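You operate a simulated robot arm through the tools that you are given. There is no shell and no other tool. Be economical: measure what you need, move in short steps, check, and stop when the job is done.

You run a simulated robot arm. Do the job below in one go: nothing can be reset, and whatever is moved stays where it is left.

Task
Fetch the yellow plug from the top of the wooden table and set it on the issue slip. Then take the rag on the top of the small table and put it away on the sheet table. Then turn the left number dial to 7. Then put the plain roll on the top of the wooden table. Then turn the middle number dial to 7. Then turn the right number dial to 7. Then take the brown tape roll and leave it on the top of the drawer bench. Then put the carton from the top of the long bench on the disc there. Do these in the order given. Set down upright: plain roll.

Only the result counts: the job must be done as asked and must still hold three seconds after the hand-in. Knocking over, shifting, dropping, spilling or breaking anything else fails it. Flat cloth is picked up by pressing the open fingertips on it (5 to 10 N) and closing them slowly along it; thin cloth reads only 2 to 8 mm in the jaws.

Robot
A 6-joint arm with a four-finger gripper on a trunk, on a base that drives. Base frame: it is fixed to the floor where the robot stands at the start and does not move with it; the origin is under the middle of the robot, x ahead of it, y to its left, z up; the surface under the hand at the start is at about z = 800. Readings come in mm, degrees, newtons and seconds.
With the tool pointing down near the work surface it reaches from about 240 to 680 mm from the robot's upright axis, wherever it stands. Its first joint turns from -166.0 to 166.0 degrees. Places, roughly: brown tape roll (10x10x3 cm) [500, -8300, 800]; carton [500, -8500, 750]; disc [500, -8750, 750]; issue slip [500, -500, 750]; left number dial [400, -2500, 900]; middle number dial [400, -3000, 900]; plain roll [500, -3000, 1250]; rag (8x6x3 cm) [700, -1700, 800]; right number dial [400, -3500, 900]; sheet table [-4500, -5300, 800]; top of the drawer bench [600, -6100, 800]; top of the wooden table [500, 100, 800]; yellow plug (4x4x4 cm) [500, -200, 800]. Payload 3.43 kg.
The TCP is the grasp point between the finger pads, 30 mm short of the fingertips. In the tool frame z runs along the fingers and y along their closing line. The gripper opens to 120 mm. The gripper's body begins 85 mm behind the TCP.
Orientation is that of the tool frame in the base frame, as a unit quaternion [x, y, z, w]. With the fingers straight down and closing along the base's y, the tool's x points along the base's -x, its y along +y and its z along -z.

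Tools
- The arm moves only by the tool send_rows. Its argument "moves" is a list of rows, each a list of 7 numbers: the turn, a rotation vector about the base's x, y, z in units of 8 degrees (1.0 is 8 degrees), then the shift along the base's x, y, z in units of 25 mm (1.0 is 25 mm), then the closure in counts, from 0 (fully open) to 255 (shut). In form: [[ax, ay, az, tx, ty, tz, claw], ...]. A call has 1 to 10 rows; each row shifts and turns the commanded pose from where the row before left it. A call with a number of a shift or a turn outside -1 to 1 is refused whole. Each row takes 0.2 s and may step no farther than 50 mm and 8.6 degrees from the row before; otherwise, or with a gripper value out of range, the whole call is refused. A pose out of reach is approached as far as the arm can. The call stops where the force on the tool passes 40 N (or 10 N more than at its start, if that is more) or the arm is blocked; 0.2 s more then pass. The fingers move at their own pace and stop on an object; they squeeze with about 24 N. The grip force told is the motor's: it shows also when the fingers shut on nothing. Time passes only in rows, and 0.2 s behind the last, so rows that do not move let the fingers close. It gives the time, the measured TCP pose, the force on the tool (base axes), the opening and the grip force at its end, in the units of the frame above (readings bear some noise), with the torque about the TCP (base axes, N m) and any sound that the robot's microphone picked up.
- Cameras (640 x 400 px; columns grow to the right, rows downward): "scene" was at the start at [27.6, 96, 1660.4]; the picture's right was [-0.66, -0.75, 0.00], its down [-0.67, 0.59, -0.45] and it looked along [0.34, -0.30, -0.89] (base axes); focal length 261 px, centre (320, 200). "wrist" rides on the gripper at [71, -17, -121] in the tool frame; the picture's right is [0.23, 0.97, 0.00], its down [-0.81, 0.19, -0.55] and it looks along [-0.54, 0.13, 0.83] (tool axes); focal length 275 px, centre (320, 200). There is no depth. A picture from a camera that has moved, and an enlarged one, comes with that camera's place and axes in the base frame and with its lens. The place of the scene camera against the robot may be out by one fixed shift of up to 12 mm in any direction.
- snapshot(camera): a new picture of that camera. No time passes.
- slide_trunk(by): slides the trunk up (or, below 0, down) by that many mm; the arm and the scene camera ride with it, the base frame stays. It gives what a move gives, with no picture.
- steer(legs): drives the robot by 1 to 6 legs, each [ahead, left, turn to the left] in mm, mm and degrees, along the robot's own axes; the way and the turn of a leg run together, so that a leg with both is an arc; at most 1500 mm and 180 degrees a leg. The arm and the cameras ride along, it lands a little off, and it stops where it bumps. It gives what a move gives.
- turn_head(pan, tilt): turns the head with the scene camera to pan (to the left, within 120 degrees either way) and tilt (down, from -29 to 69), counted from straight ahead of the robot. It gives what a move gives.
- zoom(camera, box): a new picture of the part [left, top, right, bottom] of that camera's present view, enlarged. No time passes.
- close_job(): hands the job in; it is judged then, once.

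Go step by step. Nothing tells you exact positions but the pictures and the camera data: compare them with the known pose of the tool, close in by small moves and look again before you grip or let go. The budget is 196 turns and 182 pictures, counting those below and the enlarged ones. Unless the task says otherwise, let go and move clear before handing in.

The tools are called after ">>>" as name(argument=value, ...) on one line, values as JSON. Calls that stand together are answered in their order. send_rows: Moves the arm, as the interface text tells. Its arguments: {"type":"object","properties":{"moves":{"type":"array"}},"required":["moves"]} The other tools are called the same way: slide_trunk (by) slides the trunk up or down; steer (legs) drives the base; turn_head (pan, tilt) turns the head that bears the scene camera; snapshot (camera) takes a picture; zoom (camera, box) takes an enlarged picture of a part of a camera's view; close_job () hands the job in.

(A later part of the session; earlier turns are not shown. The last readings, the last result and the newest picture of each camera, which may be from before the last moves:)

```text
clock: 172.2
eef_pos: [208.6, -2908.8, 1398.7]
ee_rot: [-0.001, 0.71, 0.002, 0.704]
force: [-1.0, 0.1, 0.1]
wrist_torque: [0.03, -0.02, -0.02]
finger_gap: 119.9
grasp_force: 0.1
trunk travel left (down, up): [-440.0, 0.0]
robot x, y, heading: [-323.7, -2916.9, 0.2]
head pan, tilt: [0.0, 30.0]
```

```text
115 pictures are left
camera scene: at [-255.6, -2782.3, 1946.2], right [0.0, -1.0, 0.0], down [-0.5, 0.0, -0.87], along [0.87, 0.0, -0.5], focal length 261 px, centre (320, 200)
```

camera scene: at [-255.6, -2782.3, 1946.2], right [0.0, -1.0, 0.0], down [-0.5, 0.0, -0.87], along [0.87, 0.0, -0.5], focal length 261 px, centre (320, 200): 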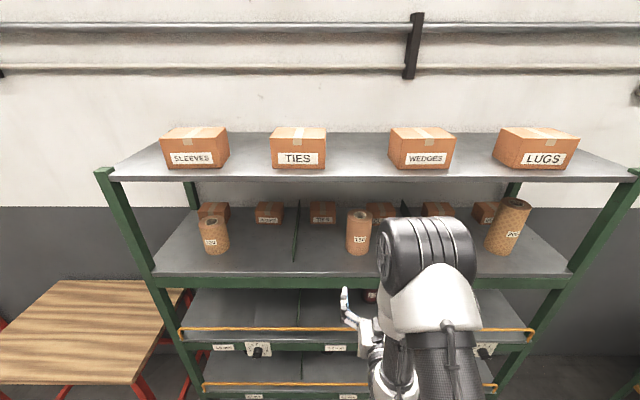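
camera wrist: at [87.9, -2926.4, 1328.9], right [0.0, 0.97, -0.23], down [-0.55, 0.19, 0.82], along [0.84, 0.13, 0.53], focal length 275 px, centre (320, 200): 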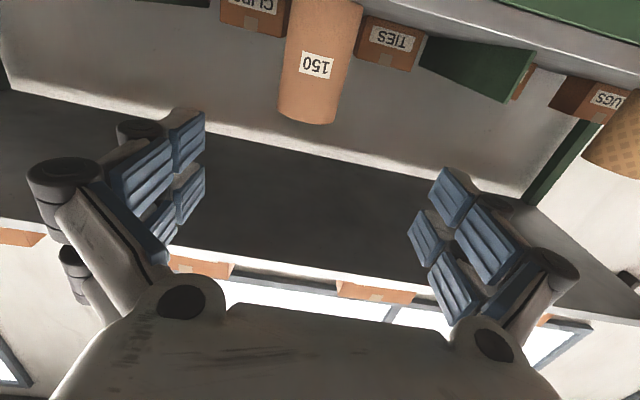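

Roll diameter is about 88 mm; its axis is near y -2914, x ~490. I drive 170 mm ahead and re-check before straddling it.

>>> steer(legs=[[170, 0, 0]])

>>> snapshot(camera="wrist")

>>> snapshot(camera="scene")

```text
clock: 173.6
eef_pos: [376.8, -2907.3, 1398.5]
ee_rot: [0.0, 0.71, 0.001, 0.704]
force: [0.1, 0.2, -0.5]
wrist_torque: [-0.01, -0.04, 0.0]
finger_gap: 120.0
grasp_force: 0.1
trunk travel left (down, up): [-440.0, 0.0]
robot x, y, heading: [-159.9, -2920.3, 0.3]
head pan, tilt: [0.0, 30.0]
```

```text
114 pictures are left
camera wrist: at [255.8, -2925.5, 1328.7], right [0.0, 0.97, -0.23], down [-0.55, 0.19, 0.82], along [0.84, 0.13, 0.53], focal length 275 px, centre (320, 200)
```

wrist: 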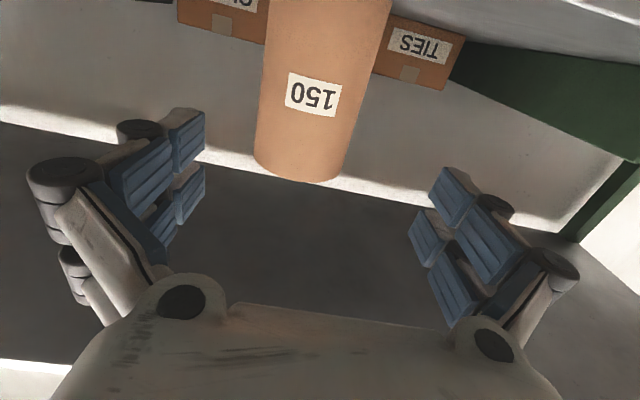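

```text
113 pictures are left
camera scene: at [-87.6, -2781.8, 1946.3], right [0.0, -1.0, 0.0], down [-0.5, 0.0, -0.87], along [0.87, 0.0, -0.5], focal length 261 px, centre (320, 200)
```

scene: 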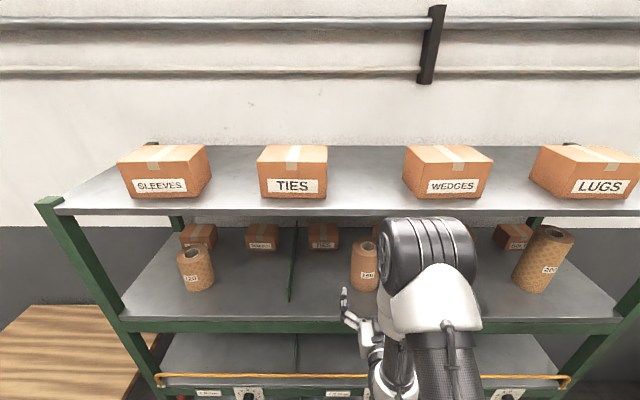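

The roll's front is at x≈478, centre ≈[521, -2909], top z≈1452. I raise 16 mm and drive straight in so the fingers straddle it.

>>> send_rows(moves=[[0, 0, 0, 0, -0.05, 0.65, 0], [0, 0, 0, 0, 0, 0, 0]])

>>> steer(legs=[[100, 0, 0]])

>>> snapshot(camera="wrist")

```text
clock: 174.2
eef_pos: [377.9, -2910.0, 1414.3]
ee_rot: [0.0, 0.71, 0.001, 0.704]
force: [0.0, 0.0, -0.1]
wrist_torque: [0.0, -0.03, -0.05]
finger_gap: 119.9
grasp_force: 0.0
trunk travel left (down, up): [-440.0, 0.0]
robot x, y, heading: [-160.7, -2919.5, 0.3]
head pan, tilt: [0.0, 30.0]
```

```text
clock: 175.3
eef_pos: [474.7, -2909.4, 1415.1]
ee_rot: [-0.001, 0.71, 0.002, 0.705]
force: [0.8, 0.2, -1.1]
wrist_torque: [-0.03, -0.02, 0.0]
finger_gap: 120.1
grasp_force: 0.1
trunk travel left (down, up): [-440.0, 0.0]
robot x, y, heading: [-62.1, -2917.5, -0.1]
head pan, tilt: [0.0, 30.0]
```

```text
112 pictures are left
camera wrist: at [353.9, -2926.5, 1345.2], right [0.0, 0.97, -0.23], down [-0.55, 0.19, 0.82], along [0.84, 0.13, 0.53], focal length 275 px, centre (320, 200)
```

wrist: 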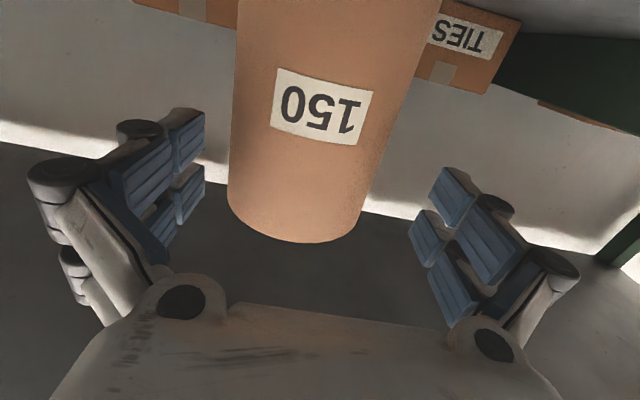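

>>> send_rows(moves=[[0, 0, 0, 0, -0.25, 0, 0], [0, 0, 0, 0.8, 0, 0, 0], [0, 0, 0, 0.8, 0, 0, 0], [0, 0, 0, 0, 0, 0, 0]])

>>> snapshot(camera="wrist")

```text
clock: 176.3
eef_pos: [514.8, -2914.0, 1415.0]
ee_rot: [-0.001, 0.71, 0.002, 0.705]
force: [-0.1, 0.7, -0.7]
wrist_torque: [-0.01, -0.02, 0.0]
finger_gap: 119.7
grasp_force: 0.1
trunk travel left (down, up): [-440.0, 0.0]
robot x, y, heading: [-58.3, -2919.7, 0.2]
head pan, tilt: [0.0, 30.0]
```

```text
111 pictures are left
camera wrist: at [393.9, -2932.5, 1345.4], right [0.0, 0.97, -0.23], down [-0.55, 0.19, 0.82], along [0.84, 0.13, 0.53], focal length 275 px, centre (320, 200)
```

wrist: 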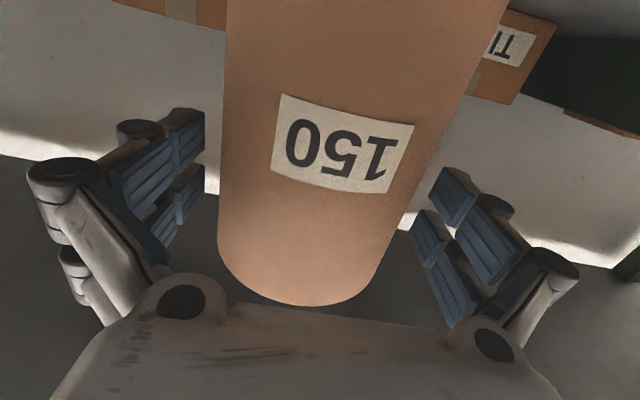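

The roll is well between the fingers. I close and lift slightly.

>>> send_rows(moves=[[0, 0, 0, 0.2, 0, 0, 0], [0, 0, 0, 0, 0, 0, 60], [0, 0, 0, 0, 0, 0, 120], [0, 0, 0, 0, 0, 0, 255], [0, 0, 0, 0, 0, 0, 255], [0, 0, 0, 0, 0, 0, 255], [0, 0, 0, 0, 0, 0.5, 255], [0, 0, 0, 0, 0, 0.5, 255], [0, 0, 0, 0, 0, 0.5, 255]])

>>> snapshot(camera="wrist")

>>> snapshot(camera="scene")

```text
clock: 178.3
eef_pos: [518.2, -2915.6, 1450.9]
ee_rot: [0.001, 0.71, 0.0, 0.704]
force: [-0.9, -0.8, -5.9]
wrist_torque: [0.01, -0.04, 0.02]
finger_gap: 88.3
grasp_force: 24.2
trunk travel left (down, up): [-440.0, 0.0]
robot x, y, heading: [-63.5, -2919.1, 0.2]
head pan, tilt: [0.0, 30.0]
```

```text
110 pictures are left
camera wrist: at [398.2, -2932.0, 1382.3], right [-0.01, 0.97, -0.23], down [-0.55, 0.19, 0.82], along [0.84, 0.13, 0.53], focal length 275 px, centre (320, 200)
```

wrist: 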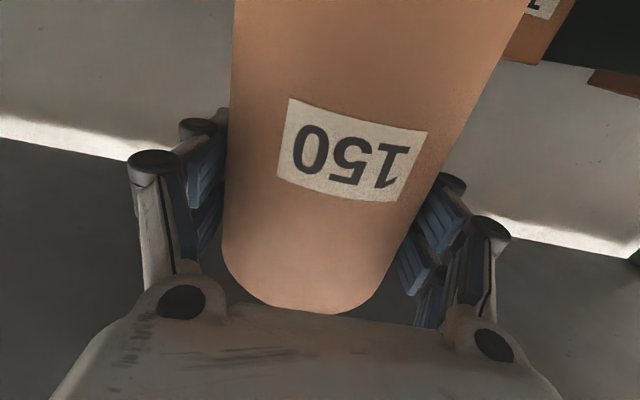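

```text
109 pictures are left
camera scene: at [10.0, -2781.2, 1946.3], right [0.0, -1.0, 0.0], down [-0.5, 0.0, -0.87], along [0.87, 0.0, -0.5], focal length 261 px, centre (320, 200)
```

scene: 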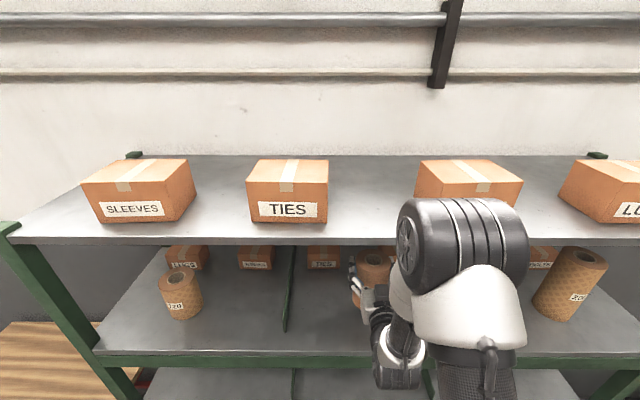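

The roll is held (88 mm). I back out of the shelf, lower the trunk and drive along to the wooden table.

>>> steer(legs=[[-640, 0, 0], [0, 1300, 0], [0, 1250, 0]])

>>> slide_trunk(by=-240)

>>> turn_head(pan=0, tilt=40)

>>> snapshot(camera="scene")

```text
clock: 194.1
eef_pos: [-110.9, -346.6, 1451.4]
ee_rot: [0.002, 0.71, -0.001, 0.704]
force: [-0.1, -0.6, -6.7]
wrist_torque: [0.01, -0.05, -0.04]
finger_gap: 88.4
grasp_force: 23.8
trunk travel left (down, up): [-440.0, 0.0]
robot x, y, heading: [-692.8, -350.9, -0.1]
head pan, tilt: [0.0, 30.0]
```

```text
clock: 196.6
eef_pos: [-113.0, -347.6, 1211.8]
ee_rot: [0.001, 0.71, -0.001, 0.704]
force: [0.1, 0.1, -5.5]
wrist_torque: [0.0, -0.04, -0.01]
finger_gap: 88.4
grasp_force: 23.7
trunk travel left (down, up): [-200.0, 240.0]
robot x, y, heading: [-689.8, -349.5, -0.2]
head pan, tilt: [0.0, 30.0]
```

```text
clock: 197.3
eef_pos: [-111.3, -347.7, 1212.6]
ee_rot: [0.002, 0.711, -0.001, 0.703]
force: [0.1, 0.0, -6.9]
wrist_torque: [-0.01, -0.03, -0.03]
finger_gap: 88.4
grasp_force: 24.1
trunk travel left (down, up): [-200.0, 240.0]
robot x, y, heading: [-690.0, -345.1, -0.2]
head pan, tilt: [0.0, 40.0]
```

```text
108 pictures are left
camera scene: at [-625.3, -210.4, 1691.0], right [0.0, -1.0, 0.0], down [-0.64, 0.0, -0.77], along [0.77, 0.0, -0.64], focal length 261 px, centre (320, 200)
```

scene: 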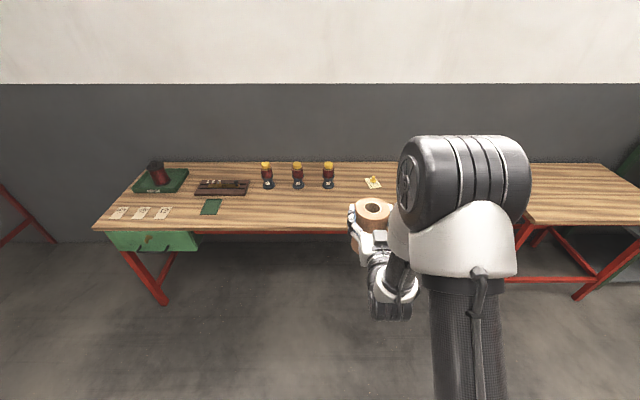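

The front of the table is free. I drive in to place the roll near [395, -347] and lower partway.

>>> steer(legs=[[505, 0, 0]])

>>> slide_trunk(by=-200)

>>> turn_head(pan=0, tilt=50)

>>> snapshot(camera="scene")

>>> snapshot(camera="wrist")

```text
clock: 200.2
eef_pos: [394.1, -351.8, 1211.3]
ee_rot: [0.003, 0.71, -0.002, 0.704]
force: [0.5, 0.4, -6.8]
wrist_torque: [0.03, -0.03, -0.01]
finger_gap: 88.7
grasp_force: 23.8
trunk travel left (down, up): [-200.0, 240.0]
robot x, y, heading: [-185.6, -346.6, -0.2]
head pan, tilt: [0.0, 40.0]
```

```text
clock: 202.4
eef_pos: [392.9, -351.0, 1011.9]
ee_rot: [0.003, 0.71, -0.002, 0.704]
force: [0.3, 0.2, -6.2]
wrist_torque: [-0.02, -0.03, -0.01]
finger_gap: 88.3
grasp_force: 24.3
trunk travel left (down, up): [0.0, 440.0]
robot x, y, heading: [-186.7, -349.5, -0.5]
head pan, tilt: [0.0, 40.0]
```

```text
clock: 203.1
eef_pos: [393.3, -351.6, 1011.5]
ee_rot: [0.003, 0.71, -0.002, 0.704]
force: [-0.5, 0.3, -6.4]
wrist_torque: [0.01, -0.05, 0.04]
finger_gap: 88.4
grasp_force: 24.1
trunk travel left (down, up): [0.0, 440.0]
robot x, y, heading: [-188.9, -352.3, -0.7]
head pan, tilt: [0.0, 50.0]
```

```text
107 pictures are left
camera scene: at [-127.9, -212.7, 1476.8], right [-0.01, -1.0, 0.0], down [-0.77, 0.0, -0.64], along [0.64, 0.0, -0.77], focal length 261 px, centre (320, 200)
```

scene: 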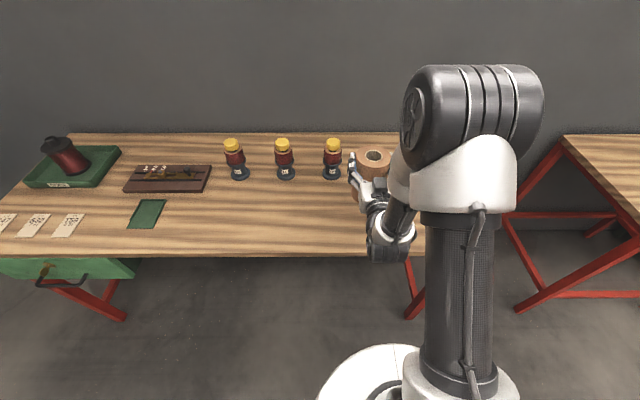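

```text
106 pictures are left
camera wrist: at [272.2, -367.5, 942.2], right [0.0, 0.97, -0.23], down [-0.54, 0.19, 0.82], along [0.84, 0.12, 0.53], focal length 275 px, centre (320, 200)
```

wrist: 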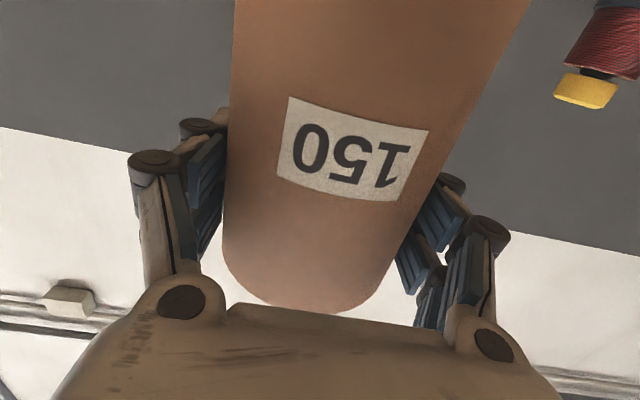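

Clear of everything; I lower toward the table.

>>> send_rows(moves=[[0, 0, 0, 0, 0, -1, 255], [0, 0, 0, 0, 0, -1, 255], [0, 0, 0, 0, 0, -1, 255], [0, 0, 0, 0, 0, -0.4, 255], [0, 0, 0, 0, 0, -0.2, 255], [0, 0, 0, 0, 0, -0.2, 255], [0, 0, 0, 0, 0, 0, 255]])

>>> zoom(camera="scene", box=[300, 120, 460, 270])

```text
clock: 204.7
eef_pos: [393.0, -351.6, 915.8]
ee_rot: [0.004, 0.71, -0.003, 0.704]
force: [1.2, 0.1, -6.8]
wrist_torque: [-0.02, -0.05, -0.01]
finger_gap: 88.4
grasp_force: 24.1
trunk travel left (down, up): [0.0, 440.0]
robot x, y, heading: [-187.5, -349.7, -0.3]
head pan, tilt: [0.0, 50.0]
```

```text
2.67 times, centred on (380, 195) of scene
camera zoom: at [-127.8, -212.7, 1476.7], right [-0.01, -1.0, 0.0], down [-0.77, 0.0, -0.64], along [0.64, 0.0, -0.77], focal length 696 px, centre (160, 213)
```

zoom: 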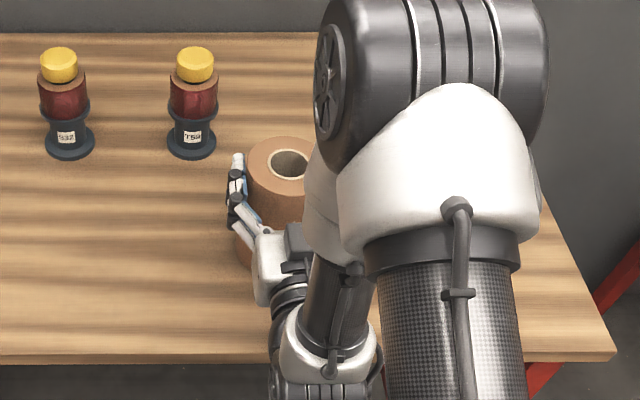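

>>> send_rows(moves=[[0, 0, 0, 0, 0, -0.12, 255], [0, 0, 0, 0, 0, -0.12, 255], [0, 0, 0, 0, 0, -0.12, 255], [0, 0, 0, 0, 0, 0, 255]])

```text
clock: 205.7
eef_pos: [393.5, -351.7, 909.7]
ee_rot: [0.003, 0.707, -0.002, 0.707]
force: [6.0, 0.4, 22.7]
wrist_torque: [-0.48, 0.05, -0.11]
finger_gap: 88.6
grasp_force: 24.4
trunk travel left (down, up): [0.0, 440.0]
robot x, y, heading: [-188.3, -348.4, -0.5]
head pan, tilt: [0.0, 50.0]
```

Contact with the table. I ease up 1 mm and open slowly, then back straight out.

>>> send_rows(moves=[[0, 0, 0, 0, 0, 0.06, 255], [0, 0, 0, 0, 0, 0, 255], [0, 0, 0, 0, 0, 0, 50], [0, 0, 0, 0, 0, 0, 20], [0, 0, 0, 0, 0, 0, 0], [0, 0, 0, 0, 0, 0, 0]])

>>> snapshot(camera="wrist")

```text
clock: 207.1
eef_pos: [393.4, -351.3, 908.4]
ee_rot: [0.004, 0.71, -0.003, 0.704]
force: [1.6, -0.1, -0.9]
wrist_torque: [0.0, -0.01, 0.0]
finger_gap: 120.0
grasp_force: 0.0
trunk travel left (down, up): [0.0, 440.0]
robot x, y, heading: [-186.5, -354.1, -0.3]
head pan, tilt: [0.0, 50.0]
```

```text
104 pictures are left
camera wrist: at [272.0, -367.4, 839.7], right [0.0, 0.97, -0.23], down [-0.54, 0.19, 0.82], along [0.84, 0.12, 0.53], focal length 275 px, centre (320, 200)
```

wrist: 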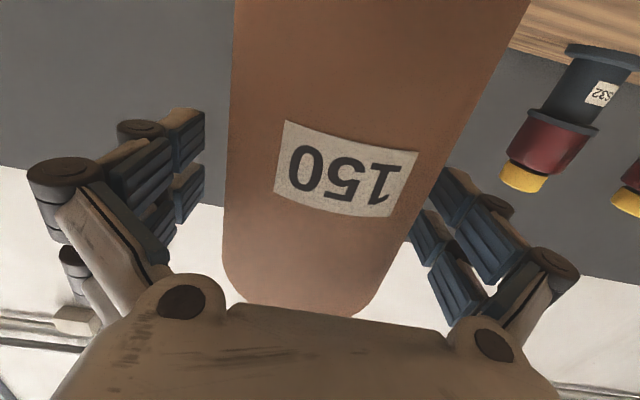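

Released and standing. I back out, and check the roll from the scene camera.

>>> steer(legs=[[-500, 0, 0]])

>>> turn_head(pan=-5, tilt=40)

>>> snapshot(camera="scene")

>>> snapshot(camera="wrist")

```text
clock: 210.1
eef_pos: [-108.5, -349.8, 908.9]
ee_rot: [0.004, 0.71, -0.003, 0.704]
force: [-0.1, 0.1, 0.0]
wrist_torque: [0.0, 0.01, 0.02]
finger_gap: 119.9
grasp_force: 0.0
trunk travel left (down, up): [0.0, 440.0]
robot x, y, heading: [-691.8, -344.9, -0.8]
head pan, tilt: [0.0, 50.0]
```

```text
clock: 210.8
eef_pos: [-105.7, -349.2, 908.9]
ee_rot: [0.005, 0.71, -0.004, 0.704]
force: [0.8, -0.4, -0.4]
wrist_torque: [0.02, 0.0, 0.0]
finger_gap: 120.1
grasp_force: 0.0
trunk travel left (down, up): [0.0, 440.0]
robot x, y, heading: [-685.0, -349.5, -0.5]
head pan, tilt: [-5.0, 40.0]
```

```text
103 pictures are left
camera scene: at [-620.9, -216.8, 1490.9], right [-0.1, -1.0, 0.0], down [-0.64, 0.06, -0.77], along [0.76, -0.07, -0.64], focal length 261 px, centre (320, 200)
```

scene: 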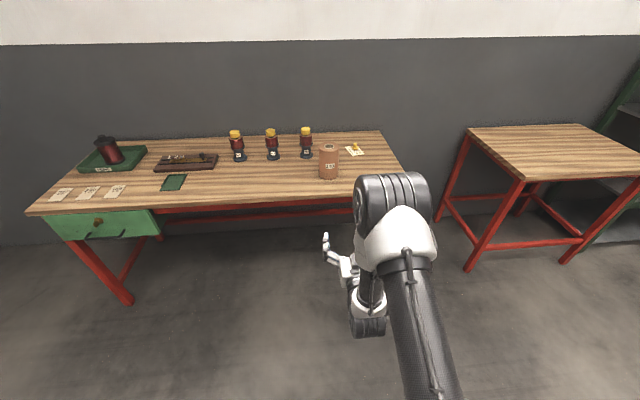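

```text
102 pictures are left
camera wrist: at [-228.5, -365.0, 839.7], right [0.01, 0.97, -0.23], down [-0.54, 0.2, 0.82], along [0.84, 0.12, 0.53], focal length 275 px, centre (320, 200)
```

wrist: 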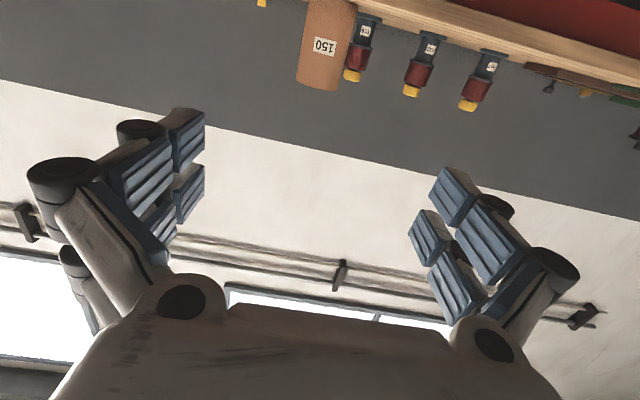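

The roll stands upright. Now to the middle dial: I drive right, restore the trunk and bring the hand to dial height.

>>> steer(legs=[[0, -1350, 0.3], [0, -1310, 0.3]])

>>> slide_trunk(by=200)

>>> send_rows(moves=[[0, 0, 0, 0, 0, -1, 0], [0, 0, 0, 0, 0, -1, 0], [0, 0, 0, 0, 0, -1, 0], [0, 0, 0, 0, 0, -1, 0], [0, 0, 0, 0, 0, -1, 0], [0, 0, 0, 0, 0, -1, 0], [0, 0, 0, 0, 0, -1, 0], [0, 0, 0, 0, 0, -1, 0], [0, 0, 0, 0, 0, -1, 0], [0, 0, 0, 0, 0, -1, 0]])

>>> turn_head(pan=0, tilt=30)

>>> snapshot(camera="scene")

>>> snapshot(camera="wrist")

```text
clock: 223.8
eef_pos: [-105.5, -3020.4, 908.3]
ee_rot: [-0.004, 0.71, 0.005, 0.704]
force: [1.4, 0.1, -0.5]
wrist_torque: [0.0, -0.03, 0.02]
finger_gap: 120.2
grasp_force: 0.0
trunk travel left (down, up): [0.0, 440.0]
robot x, y, heading: [-684.7, -3030.9, 0.3]
head pan, tilt: [-5.0, 40.0]
```

```text
clock: 226.0
eef_pos: [-104.8, -3019.1, 1108.4]
ee_rot: [-0.003, 0.71, 0.004, 0.704]
force: [-0.2, -1.0, 0.3]
wrist_torque: [-0.03, 0.0, 0.01]
finger_gap: 120.0
grasp_force: 0.1
trunk travel left (down, up): [-200.0, 240.0]
robot x, y, heading: [-685.7, -3027.1, 0.5]
head pan, tilt: [-5.0, 40.0]
```

```text
clock: 228.2
eef_pos: [-104.6, -3018.8, 858.0]
ee_rot: [-0.003, 0.71, 0.004, 0.704]
force: [0.2, -0.1, -0.5]
wrist_torque: [0.0, 0.01, 0.01]
finger_gap: 119.9
grasp_force: 0.0
trunk travel left (down, up): [-200.0, 240.0]
robot x, y, heading: [-683.0, -3027.8, 0.6]
head pan, tilt: [-5.0, 40.0]
```

```text
clock: 228.9
eef_pos: [-104.9, -3020.6, 858.7]
ee_rot: [-0.002, 0.71, 0.003, 0.704]
force: [0.5, -0.2, -0.6]
wrist_torque: [-0.03, 0.03, 0.02]
finger_gap: 120.1
grasp_force: 0.0
trunk travel left (down, up): [-200.0, 240.0]
robot x, y, heading: [-688.2, -3028.7, 0.4]
head pan, tilt: [0.0, 30.0]
```

```text
101 pictures are left
camera scene: at [-615.4, -2889.8, 1706.3], right [0.01, -1.0, 0.0], down [-0.5, -0.01, -0.87], along [0.87, 0.01, -0.5], focal length 261 px, centre (320, 200)
```

scene: 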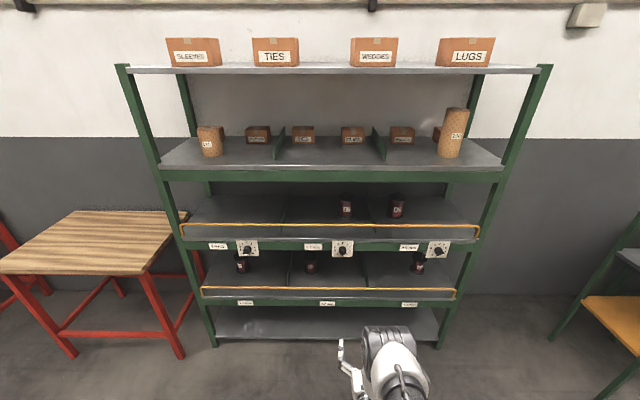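

```text
100 pictures are left
camera wrist: at [-225.2, -3037.8, 789.3], right [-0.01, 0.97, -0.23], down [-0.55, 0.19, 0.82], along [0.84, 0.13, 0.53], focal length 275 px, centre (320, 200)
```

wrist: 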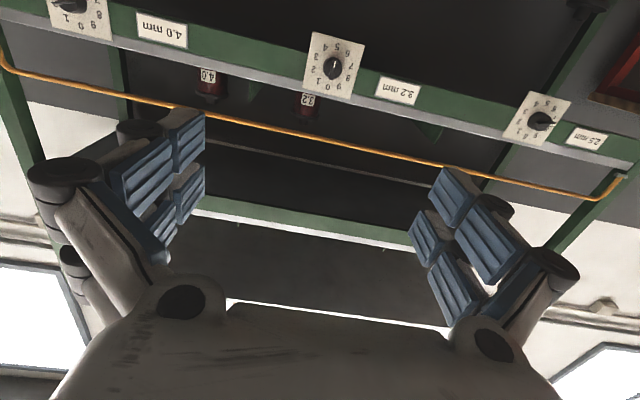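

>>> zoom(camera="wrist", box=[290, 15, 386, 105])

>>> zoom(camera="scene", box=[220, 225, 476, 275])

>>> zoom(camera="scene", box=[400, 230, 464, 270])

```text
4.44 times, centred on (338, 60) of wrist
camera zoom: at [-225.2, -3037.8, 789.3], right [-0.01, 0.97, -0.23], down [-0.55, 0.19, 0.82], along [0.84, 0.13, 0.53], focal length 1224 px, centre (240, 822)
```

zoom: 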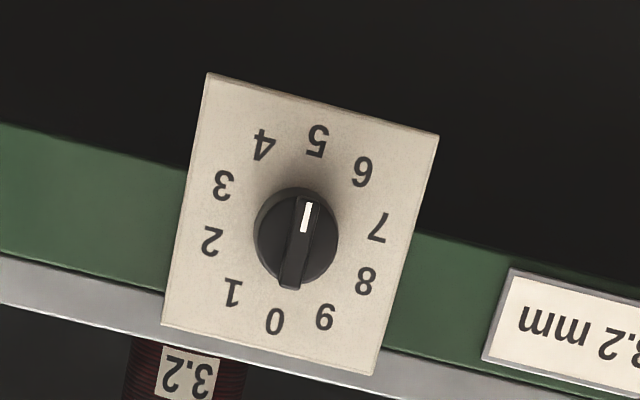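

```text
2.50 times, centred on (348, 250) of scene
camera zoom: at [-615.4, -2889.8, 1706.3], right [0.01, -1.0, 0.0], down [-0.5, -0.01, -0.87], along [0.87, 0.01, -0.5], focal length 653 px, centre (250, 75)
```

zoom: 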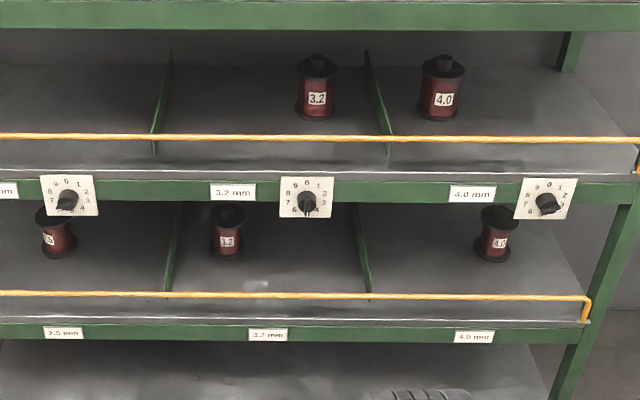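

```text
10.00 times, centred on (432, 250) of scene
camera zoom: at [-615.4, -2889.8, 1706.3], right [0.01, -1.0, 0.0], down [-0.5, -0.01, -0.87], along [0.87, 0.01, -0.5], focal length 2611 px, centre (-800, -300)
```

zoom: 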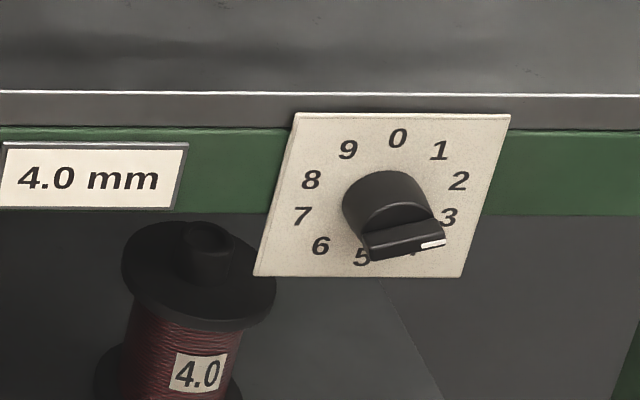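

Middle dial points at 5 (180°), knob near [360, -2993, 859]; I need +72° with the hand starting at roll 0. I drive up to it.

>>> steer(legs=[[370, 27, -0.5]])

>>> send_rows(moves=[[0, 0, 0, 0, 0, 0, 130], [0, 0, 0, 0, 0, 0, 130], [0, 0, 0, 0, 0, 0, 130]])

>>> snapshot(camera="wrist")

>>> zoom(camera="wrist", box=[224, 50, 432, 180])

```text
clock: 231.3
eef_pos: [262.6, -2995.3, 858.1]
ee_rot: [0.001, 0.71, 0.0, 0.704]
force: [-0.1, -0.6, 0.0]
wrist_torque: [0.0, -0.01, 0.02]
finger_gap: 120.1
grasp_force: 0.0
trunk travel left (down, up): [-200.0, 240.0]
robot x, y, heading: [-318.2, -2999.0, 0.3]
head pan, tilt: [0.0, 30.0]
```

```text
clock: 232.1
eef_pos: [261.7, -2995.8, 858.0]
ee_rot: [0.001, 0.71, 0.0, 0.704]
force: [-0.6, 0.5, -0.5]
wrist_torque: [0.01, 0.0, 0.02]
finger_gap: 60.8
grasp_force: 0.9
trunk travel left (down, up): [-200.0, 240.0]
robot x, y, heading: [-315.9, -3000.1, -0.0]
head pan, tilt: [0.0, 30.0]
```

```text
96 pictures are left
camera wrist: at [141.7, -3012.6, 789.2], right [0.0, 0.97, -0.23], down [-0.55, 0.19, 0.82], along [0.84, 0.13, 0.53], focal length 275 px, centre (320, 200)
```

wrist: 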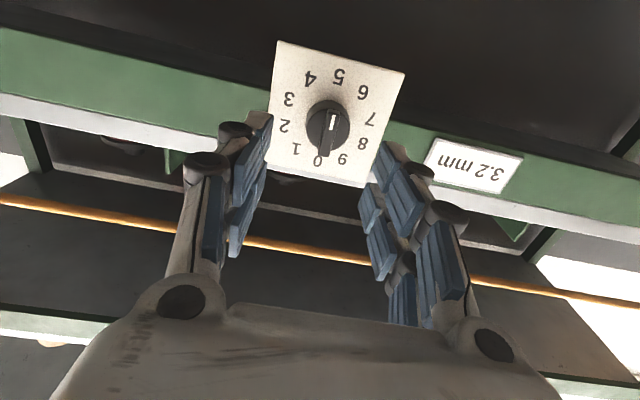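

```text
3.08 times, centred on (328, 115) of wrist
camera zoom: at [141.7, -3012.6, 789.2], right [0.0, 0.97, -0.23], down [-0.55, 0.19, 0.82], along [0.84, 0.13, 0.53], focal length 847 px, centre (295, 462)
```

zoom: 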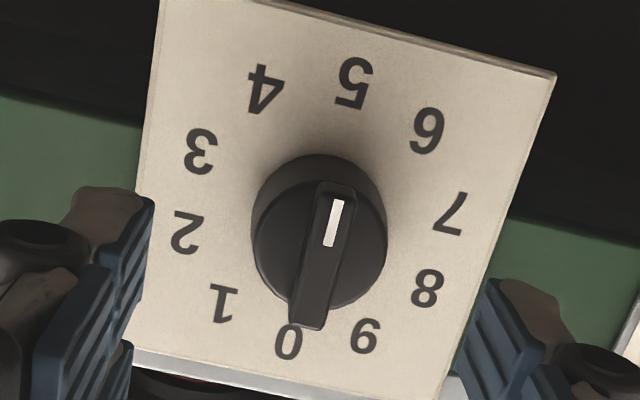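

Pointer confirmed at 5. I shift 7 mm left, advance to TCP x≈324 and close on the bar.

>>> send_rows(moves=[[0, 0, 0, 1, 0.3, 0.02, 130], [0, 0, 0, 1, 0, 0, 130], [0, 0, 0, 0.5, 0, 0, 130], [0, 0, 0, 0, 0, 0, 200], [0, 0, 0, 0, 0, 0, 255], [0, 0, 0, 0, 0, 0, 255], [0, 0, 0, 0, 0, 0, 255], [0, 0, 0, 0, 0, 0, 255]])

>>> zoom(camera="wrist", box=[224, 80, 432, 210])

```text
clock: 233.9
eef_pos: [325.6, -2986.9, 858.1]
ee_rot: [0.001, 0.71, 0.0, 0.704]
force: [0.6, -2.1, 0.2]
wrist_torque: [0.0, -0.02, -0.11]
finger_gap: 10.0
grasp_force: 38.0
trunk travel left (down, up): [-200.0, 240.0]
robot x, y, heading: [-320.4, -2999.5, 0.2]
head pan, tilt: [0.0, 30.0]
```

```text
3.08 times, centred on (328, 145) of wrist
camera zoom: at [204.1, -3005.5, 789.0], right [0.0, 0.97, -0.23], down [-0.55, 0.19, 0.82], along [0.84, 0.13, 0.53], focal length 847 px, centre (295, 369)
```

zoom: 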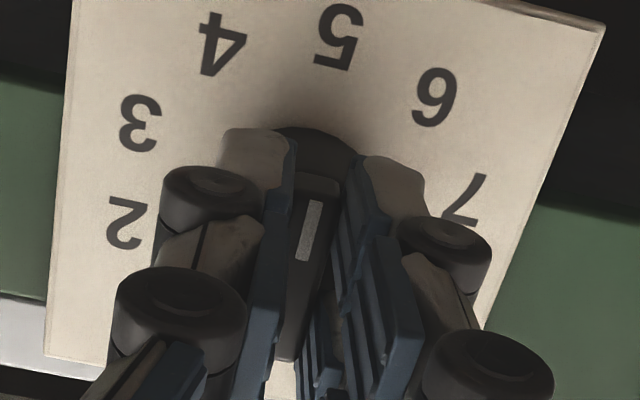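

Bar gripped with no side force. I turn +72°.

>>> send_rows(moves=[[1, 0, 0, 0, 0, 0, 255], [1, 0, 0, 0, 0, 0, 255], [1, 0, 0, 0, 0, 0, 255], [1, 0, 0, 0, 0, 0, 255], [1, 0, 0, 0, 0, 0, 255], [1, 0, 0, 0, 0, 0, 255], [1, 0, 0, 0, 0, 0, 255], [1, 0, 0, 0, 0, 0, 255], [1, 0, 0, 0, 0, 0, 255], [0, 0, 0, 0, 0, 0, 255]])

>>> zoom(camera="wrist", box=[224, 80, 432, 210])

```text
clock: 236.1
eef_pos: [325.2, -2988.4, 858.5]
ee_rot: [0.415, 0.574, 0.419, 0.568]
force: [-0.8, 2.1, -3.2]
wrist_torque: [-0.02, 0.17, 0.23]
finger_gap: 9.8
grasp_force: 43.9
trunk travel left (down, up): [-200.0, 240.0]
robot x, y, heading: [-316.2, -3001.0, 0.1]
head pan, tilt: [0.0, 30.0]
```

```text
3.08 times, centred on (328, 145) of wrist
camera zoom: at [204.1, -2926.3, 822.3], right [0.0, 0.52, 0.86], down [-0.55, -0.72, 0.43], along [0.84, -0.47, 0.28], focal length 847 px, centre (295, 369)
```

zoom: 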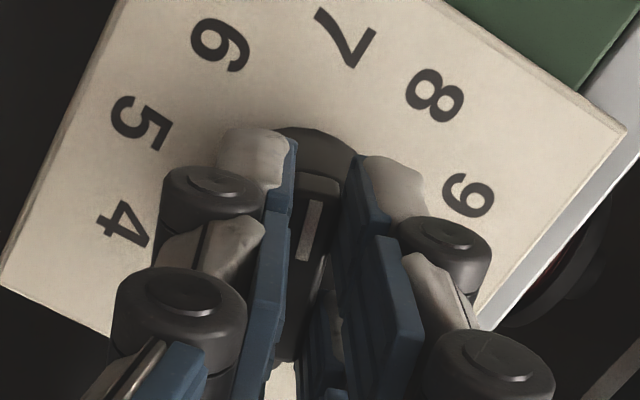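

It points at 7. I open gently and back off to verify.

>>> send_rows(moves=[[0, 0, 0, 0, 0, 0, 200], [0, 0, 0, 0, 0, 0, 130], [0, 0, 0, 0, 0, 0, 130], [0, 0, 0, -1, 0, 0, 130], [0, 0, 0, -1, 0, 0, 130]])

>>> zoom(camera="wrist", box=[224, 50, 432, 180])

```text
clock: 237.3
eef_pos: [276.0, -2988.5, 860.6]
ee_rot: [0.413, 0.574, 0.419, 0.57]
force: [-1.0, 0.5, -0.2]
wrist_torque: [0.03, -0.02, 0.0]
finger_gap: 58.7
grasp_force: 0.0
trunk travel left (down, up): [-200.0, 240.0]
robot x, y, heading: [-317.5, -2999.2, 0.2]
head pan, tilt: [0.0, 30.0]
```

```text
3.08 times, centred on (328, 115) of wrist
camera zoom: at [154.1, -2926.3, 822.9], right [0.0, 0.52, 0.86], down [-0.55, -0.72, 0.43], along [0.84, -0.47, 0.29], focal length 847 px, centre (295, 462)
```

zoom: 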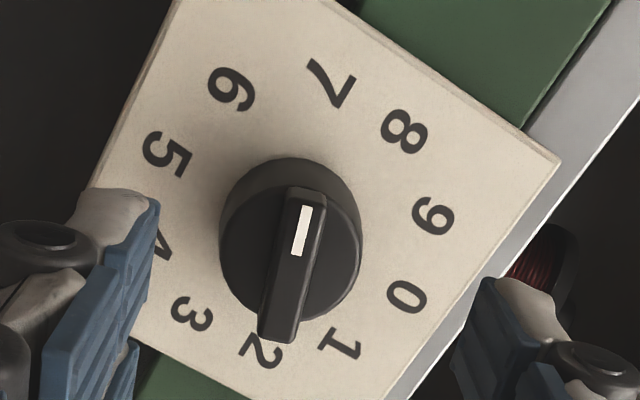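

Middle dial reads 7. I back slightly and move to the right dial, rolling the hand back to level.

>>> steer(legs=[[-80, 0, 0], [0, -468, 0]])

>>> send_rows(moves=[[-1, 0, 0, 0, 0, 0, 130], [-1, 0, 0, 0, 0, 0, 130], [-1, 0, 0, 0, 0, 0, 130], [-1, 0, 0, 0, 0, 0, 130], [-1, 0, 0, 0, 0, 0, 130], [-1, 0, 0, 0, 0, 0, 130], [-1, 0, 0, 0, 0, 0, 130], [-1, 0, 0, 0, 0, 0, 130], [-1, 0, 0, 0, 0, 0, 130], [0, 0, 0, 0, 0, 0, 130]])

>>> snapshot(camera="wrist")

```text
clock: 240.7
eef_pos: [196.8, -3451.6, 860.0]
ee_rot: [0.415, 0.574, 0.417, 0.57]
force: [0.7, 0.3, -0.5]
wrist_torque: [0.02, -0.01, 0.02]
finger_gap: 58.8
grasp_force: 0.0
trunk travel left (down, up): [-200.0, 240.0]
robot x, y, heading: [-399.4, -3461.0, -0.2]
head pan, tilt: [0.0, 30.0]
```

```text
clock: 242.9
eef_pos: [195.7, -3452.8, 859.1]
ee_rot: [-0.001, 0.71, 0.0, 0.704]
force: [-0.9, 0.3, 0.2]
wrist_torque: [0.01, -0.02, -0.01]
finger_gap: 58.4
grasp_force: 0.2
trunk travel left (down, up): [-200.0, 240.0]
robot x, y, heading: [-394.0, -3461.9, -0.0]
head pan, tilt: [0.0, 30.0]
```

```text
91 pictures are left
camera wrist: at [75.3, -3469.7, 790.0], right [0.0, 0.97, -0.23], down [-0.55, 0.19, 0.81], along [0.84, 0.13, 0.53], focal length 275 px, centre (320, 200)
```

wrist: 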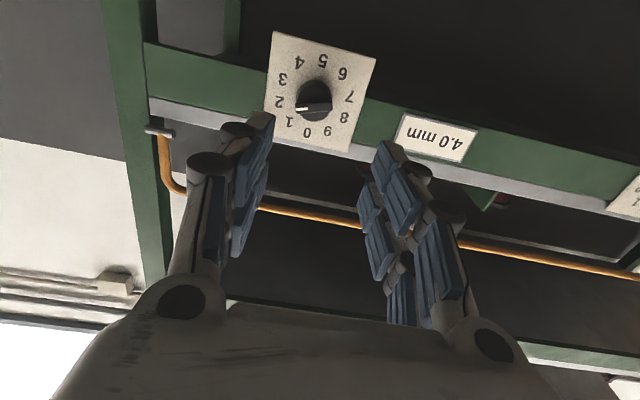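

>>> zoom(camera="wrist", box=[240, 20, 400, 160])

```text
2.86 times, centred on (320, 90) of wrist
camera zoom: at [75.3, -3469.7, 790.0], right [0.0, 0.97, -0.23], down [-0.55, 0.19, 0.81], along [0.84, 0.13, 0.53], focal length 786 px, centre (320, 514)
```

zoom: 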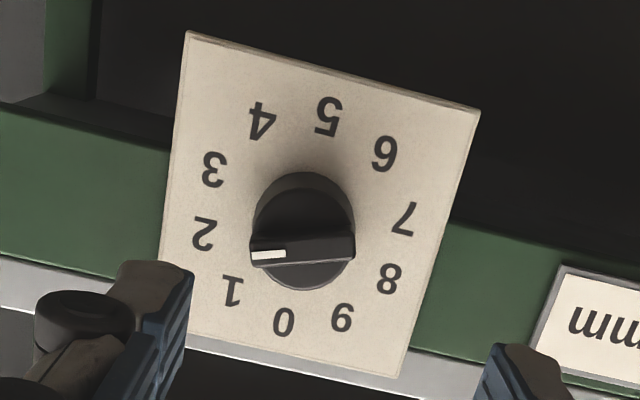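

The right dial points at 2 (72°), knob near [350, -3458, 859]; it needs +180°. I roll the hand to -108° to start from there.

>>> send_rows(moves=[[-1, 0, 0, 0, 0, 0, 130], [-1, 0, 0, 0, 0, 0, 130], [-1, 0, 0, 0, 0, 0, 130], [-1, 0, 0, 0, 0, 0, 130], [-1, 0, 0, 0, 0, 0, 130], [-1, 0, 0, 0, 0, 0, 130], [-1, 0, 0, 0, 0, 0, 130], [-1, 0, 0, 0, 0, 0, 130], [-1, 0, 0, 0, 0, 0, 130], [-1, 0, 0, 0, 0, 0, 130]])

>>> send_rows(moves=[[-1, 0, 0, 0, 0, 0, 130], [-1, 0, 0, 0, 0, 0, 130], [-1, 0, 0, 0, 0, 0, 130], [-0.5, 0, 0, 0, 0, 0, 130], [0, 0, 0, 0, -0.2, 0, 130]])

>>> steer(legs=[[70, 0, 0]])

>>> snapshot(camera="wrist")

>>> zoom(camera="wrist", box=[224, 50, 432, 180])

```text
clock: 245.1
eef_pos: [196.7, -3452.3, 860.1]
ee_rot: [-0.454, 0.543, -0.456, 0.539]
force: [-0.6, 0.5, -0.2]
wrist_torque: [-0.01, 0.02, -0.02]
finger_gap: 58.9
grasp_force: 0.0
trunk travel left (down, up): [-200.0, 240.0]
robot x, y, heading: [-394.6, -3463.1, -0.0]
head pan, tilt: [0.0, 30.0]
```

```text
clock: 246.3
eef_pos: [196.1, -3456.3, 859.4]
ee_rot: [0.57, -0.417, 0.574, -0.414]
force: [0.2, 0.9, 0.7]
wrist_torque: [0.01, 0.0, -0.04]
finger_gap: 58.9
grasp_force: 0.1
trunk travel left (down, up): [-200.0, 240.0]
robot x, y, heading: [-398.1, -3462.7, -0.1]
head pan, tilt: [0.0, 30.0]
```

```text
clock: 247.3
eef_pos: [267.1, -3457.3, 858.0]
ee_rot: [0.57, -0.418, 0.573, -0.414]
force: [-0.5, 0.2, -0.9]
wrist_torque: [0.01, -0.05, -0.03]
finger_gap: 58.7
grasp_force: 0.0
trunk travel left (down, up): [-200.0, 240.0]
robot x, y, heading: [-325.3, -3461.9, -0.0]
head pan, tilt: [0.0, 30.0]
```

```text
89 pictures are left
camera wrist: at [146.3, -3520.0, 897.6], right [0.0, -0.52, -0.86], down [-0.55, 0.72, -0.43], along [0.84, 0.47, -0.29], focal length 275 px, centre (320, 200)
```

wrist: 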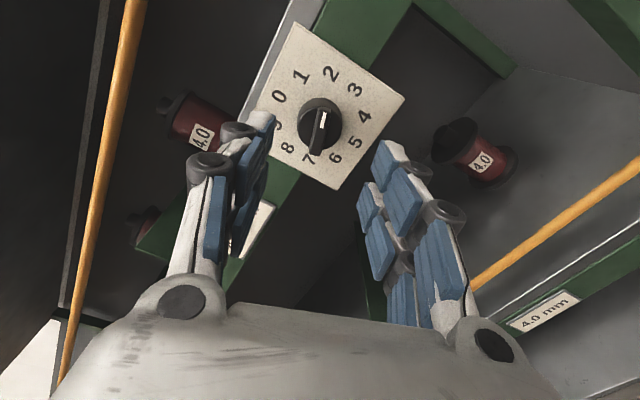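

```text
3.08 times, centred on (328, 115) of wrist
camera zoom: at [146.3, -3520.0, 897.6], right [0.0, -0.52, -0.86], down [-0.55, 0.72, -0.43], along [0.84, 0.47, -0.29], focal length 847 px, centre (295, 462)
```

zoom: 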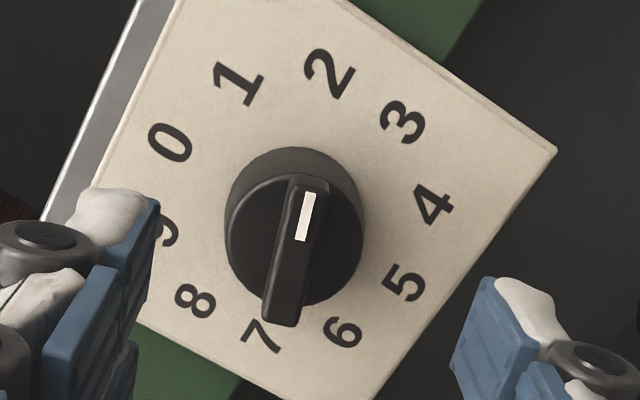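

Aligned. I advance to TCP x≈325 and close on the bar.

>>> send_rows(moves=[[0, 0, 0, 1, -0.04, 0.03, 130], [0, 0, 0, 1, 0, 0, 130], [0, 0, 0, 0.3, 0, 0, 130], [0, 0, 0, 0, 0, 0, 200], [0, 0, 0, 0, 0, 0, 255], [0, 0, 0, 0, 0, 0, 255], [0, 0, 0, 0, 0, 0, 255], [0, 0, 0, 0, 0, 0, 255]])

>>> zoom(camera="wrist", box=[224, 80, 432, 210])

```text
clock: 249.1
eef_pos: [324.0, -3459.5, 859.4]
ee_rot: [0.57, -0.418, 0.573, -0.414]
force: [0.7, -1.0, -3.9]
wrist_torque: [0.01, 0.09, -0.18]
finger_gap: 10.0
grasp_force: 37.4
trunk travel left (down, up): [-200.0, 240.0]
robot x, y, heading: [-324.6, -3462.9, -0.2]
head pan, tilt: [0.0, 30.0]
```

```text
3.08 times, centred on (328, 145) of wrist
camera zoom: at [203.0, -3521.7, 898.6], right [0.0, -0.52, -0.86], down [-0.55, 0.72, -0.43], along [0.84, 0.47, -0.29], focal length 847 px, centre (295, 369)
```

zoom: 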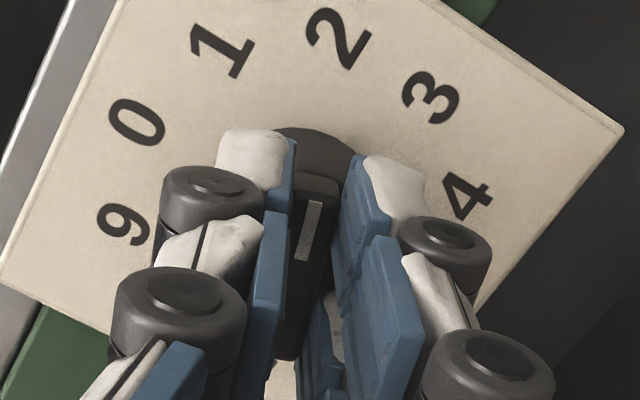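

Bar held. I turn +180° in three calls (22.5 steps of 8°).

>>> send_rows(moves=[[1, 0, 0, 0, 0, 0, 255], [1, 0, 0, 0, 0, 0, 255], [1, 0, 0, 0, 0, 0, 255], [1, 0, 0, 0, 0, 0, 255], [1, 0, 0, 0, 0, 0, 255], [1, 0, 0, 0, 0, 0, 255], [1, 0, 0, 0, 0, 0, 255], [1, 0, 0, 0, 0, 0, 255], [1, 0, 0, 0, 0, 0, 255], [1, 0, 0, 0, 0, 0, 255]])

>>> send_rows(moves=[[1, 0, 0, 0, 0, 0, 255], [1, 0, 0, 0, 0, 0, 255], [1, 0, 0, 0, 0, 0, 255], [1, 0, 0, 0, 0, 0, 255], [1, 0, 0, 0, 0, 0, 255], [1, 0, 0, 0, 0, 0, 255], [1, 0, 0, 0, 0, 0, 255], [1, 0, 0, 0, 0, 0, 255], [1, 0, 0, 0, 0, 0, 255], [1, 0, 0, 0, 0, 0, 255]])

>>> send_rows(moves=[[1, 0, 0, 0, 0, 0, 255], [1, 0, 0, 0, 0, 0, 255], [0.5, 0, 0, 0, 0, 0, 255], [0, 0, 0, 0, 0, 0, 255]])

>>> zoom(camera="wrist", box=[224, 80, 432, 210])

```text
clock: 251.3
eef_pos: [323.9, -3458.7, 857.8]
ee_rot: [-0.17, 0.691, -0.17, 0.682]
force: [-5.3, -4.7, -20.0]
wrist_torque: [-0.01, -0.4, 0.36]
finger_gap: 10.1
grasp_force: 43.8
trunk travel left (down, up): [-200.0, 240.0]
robot x, y, heading: [-323.7, -3461.2, -0.1]
head pan, tilt: [0.0, 30.0]
```

```text
clock: 253.5
eef_pos: [324.4, -3456.7, 858.7]
ee_rot: [0.311, 0.638, 0.312, 0.631]
force: [-10.5, 7.4, -15.2]
wrist_torque: [0.01, 1.11, 1.17]
finger_gap: 10.0
grasp_force: 43.1
trunk travel left (down, up): [-200.0, 240.0]
robot x, y, heading: [-324.3, -3460.8, 0.2]
head pan, tilt: [0.0, 30.0]
```

```text
clock: 254.5
eef_pos: [324.7, -3456.8, 859.0]
ee_rot: [0.415, 0.575, 0.418, 0.568]
force: [-9.1, 12.2, -16.2]
wrist_torque: [-0.02, 0.65, 1.1]
finger_gap: 10.1
grasp_force: 43.6
trunk travel left (down, up): [-200.0, 240.0]
robot x, y, heading: [-328.9, -3462.8, 0.4]
head pan, tilt: [0.0, 30.0]
```

```text
3.08 times, centred on (328, 145) of wrist
camera zoom: at [202.8, -3396.0, 822.5], right [0.0, 0.52, 0.86], down [-0.54, -0.72, 0.43], along [0.84, -0.47, 0.28], focal length 847 px, centre (295, 369)
```

zoom: 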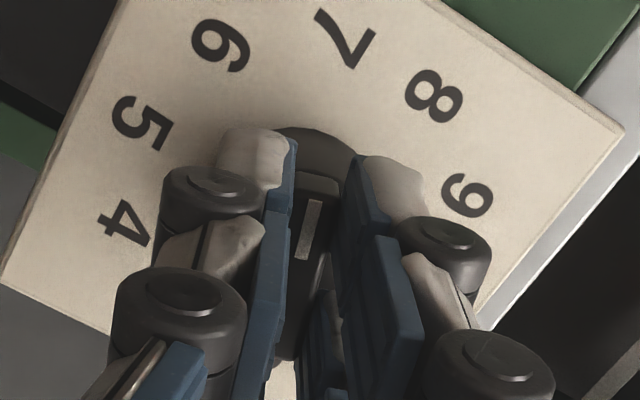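

Pointing at 7 with some side load. I relieve it by ~2 mm, open and back off.

>>> send_rows(moves=[[0, 0, 0, -0.03, 0.05, -0.07, 255], [0, 0, 0, 0, 0, 0, 255], [0, 0, 0, 0, 0, 0, 200], [0, 0, 0, 0, 0, 0, 130], [0, 0, 0, 0, 0, 0, 130], [0, 0, 0, -1, 0, 0, 130], [0, 0, 0, -1, 0, 0, 130]])

>>> zoom(camera="wrist", box=[224, 50, 432, 180])

```text
clock: 256.1
eef_pos: [272.9, -3457.5, 857.8]
ee_rot: [0.414, 0.574, 0.417, 0.57]
force: [-0.1, -0.2, -0.6]
wrist_torque: [-0.01, -0.04, -0.02]
finger_gap: 59.1
grasp_force: 0.0
trunk travel left (down, up): [-200.0, 240.0]
robot x, y, heading: [-328.5, -3465.3, 0.1]
head pan, tilt: [0.0, 30.0]
```

```text
3.08 times, centred on (328, 115) of wrist
camera zoom: at [151.8, -3395.7, 821.3], right [0.0, 0.52, 0.86], down [-0.55, -0.72, 0.43], along [0.84, -0.47, 0.29], focal length 847 px, centre (295, 462)
```

zoom: 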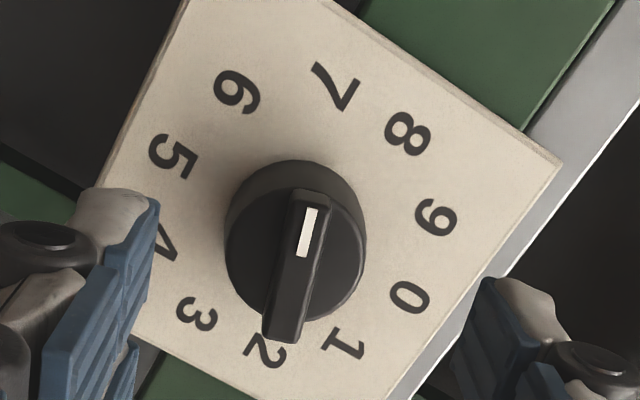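

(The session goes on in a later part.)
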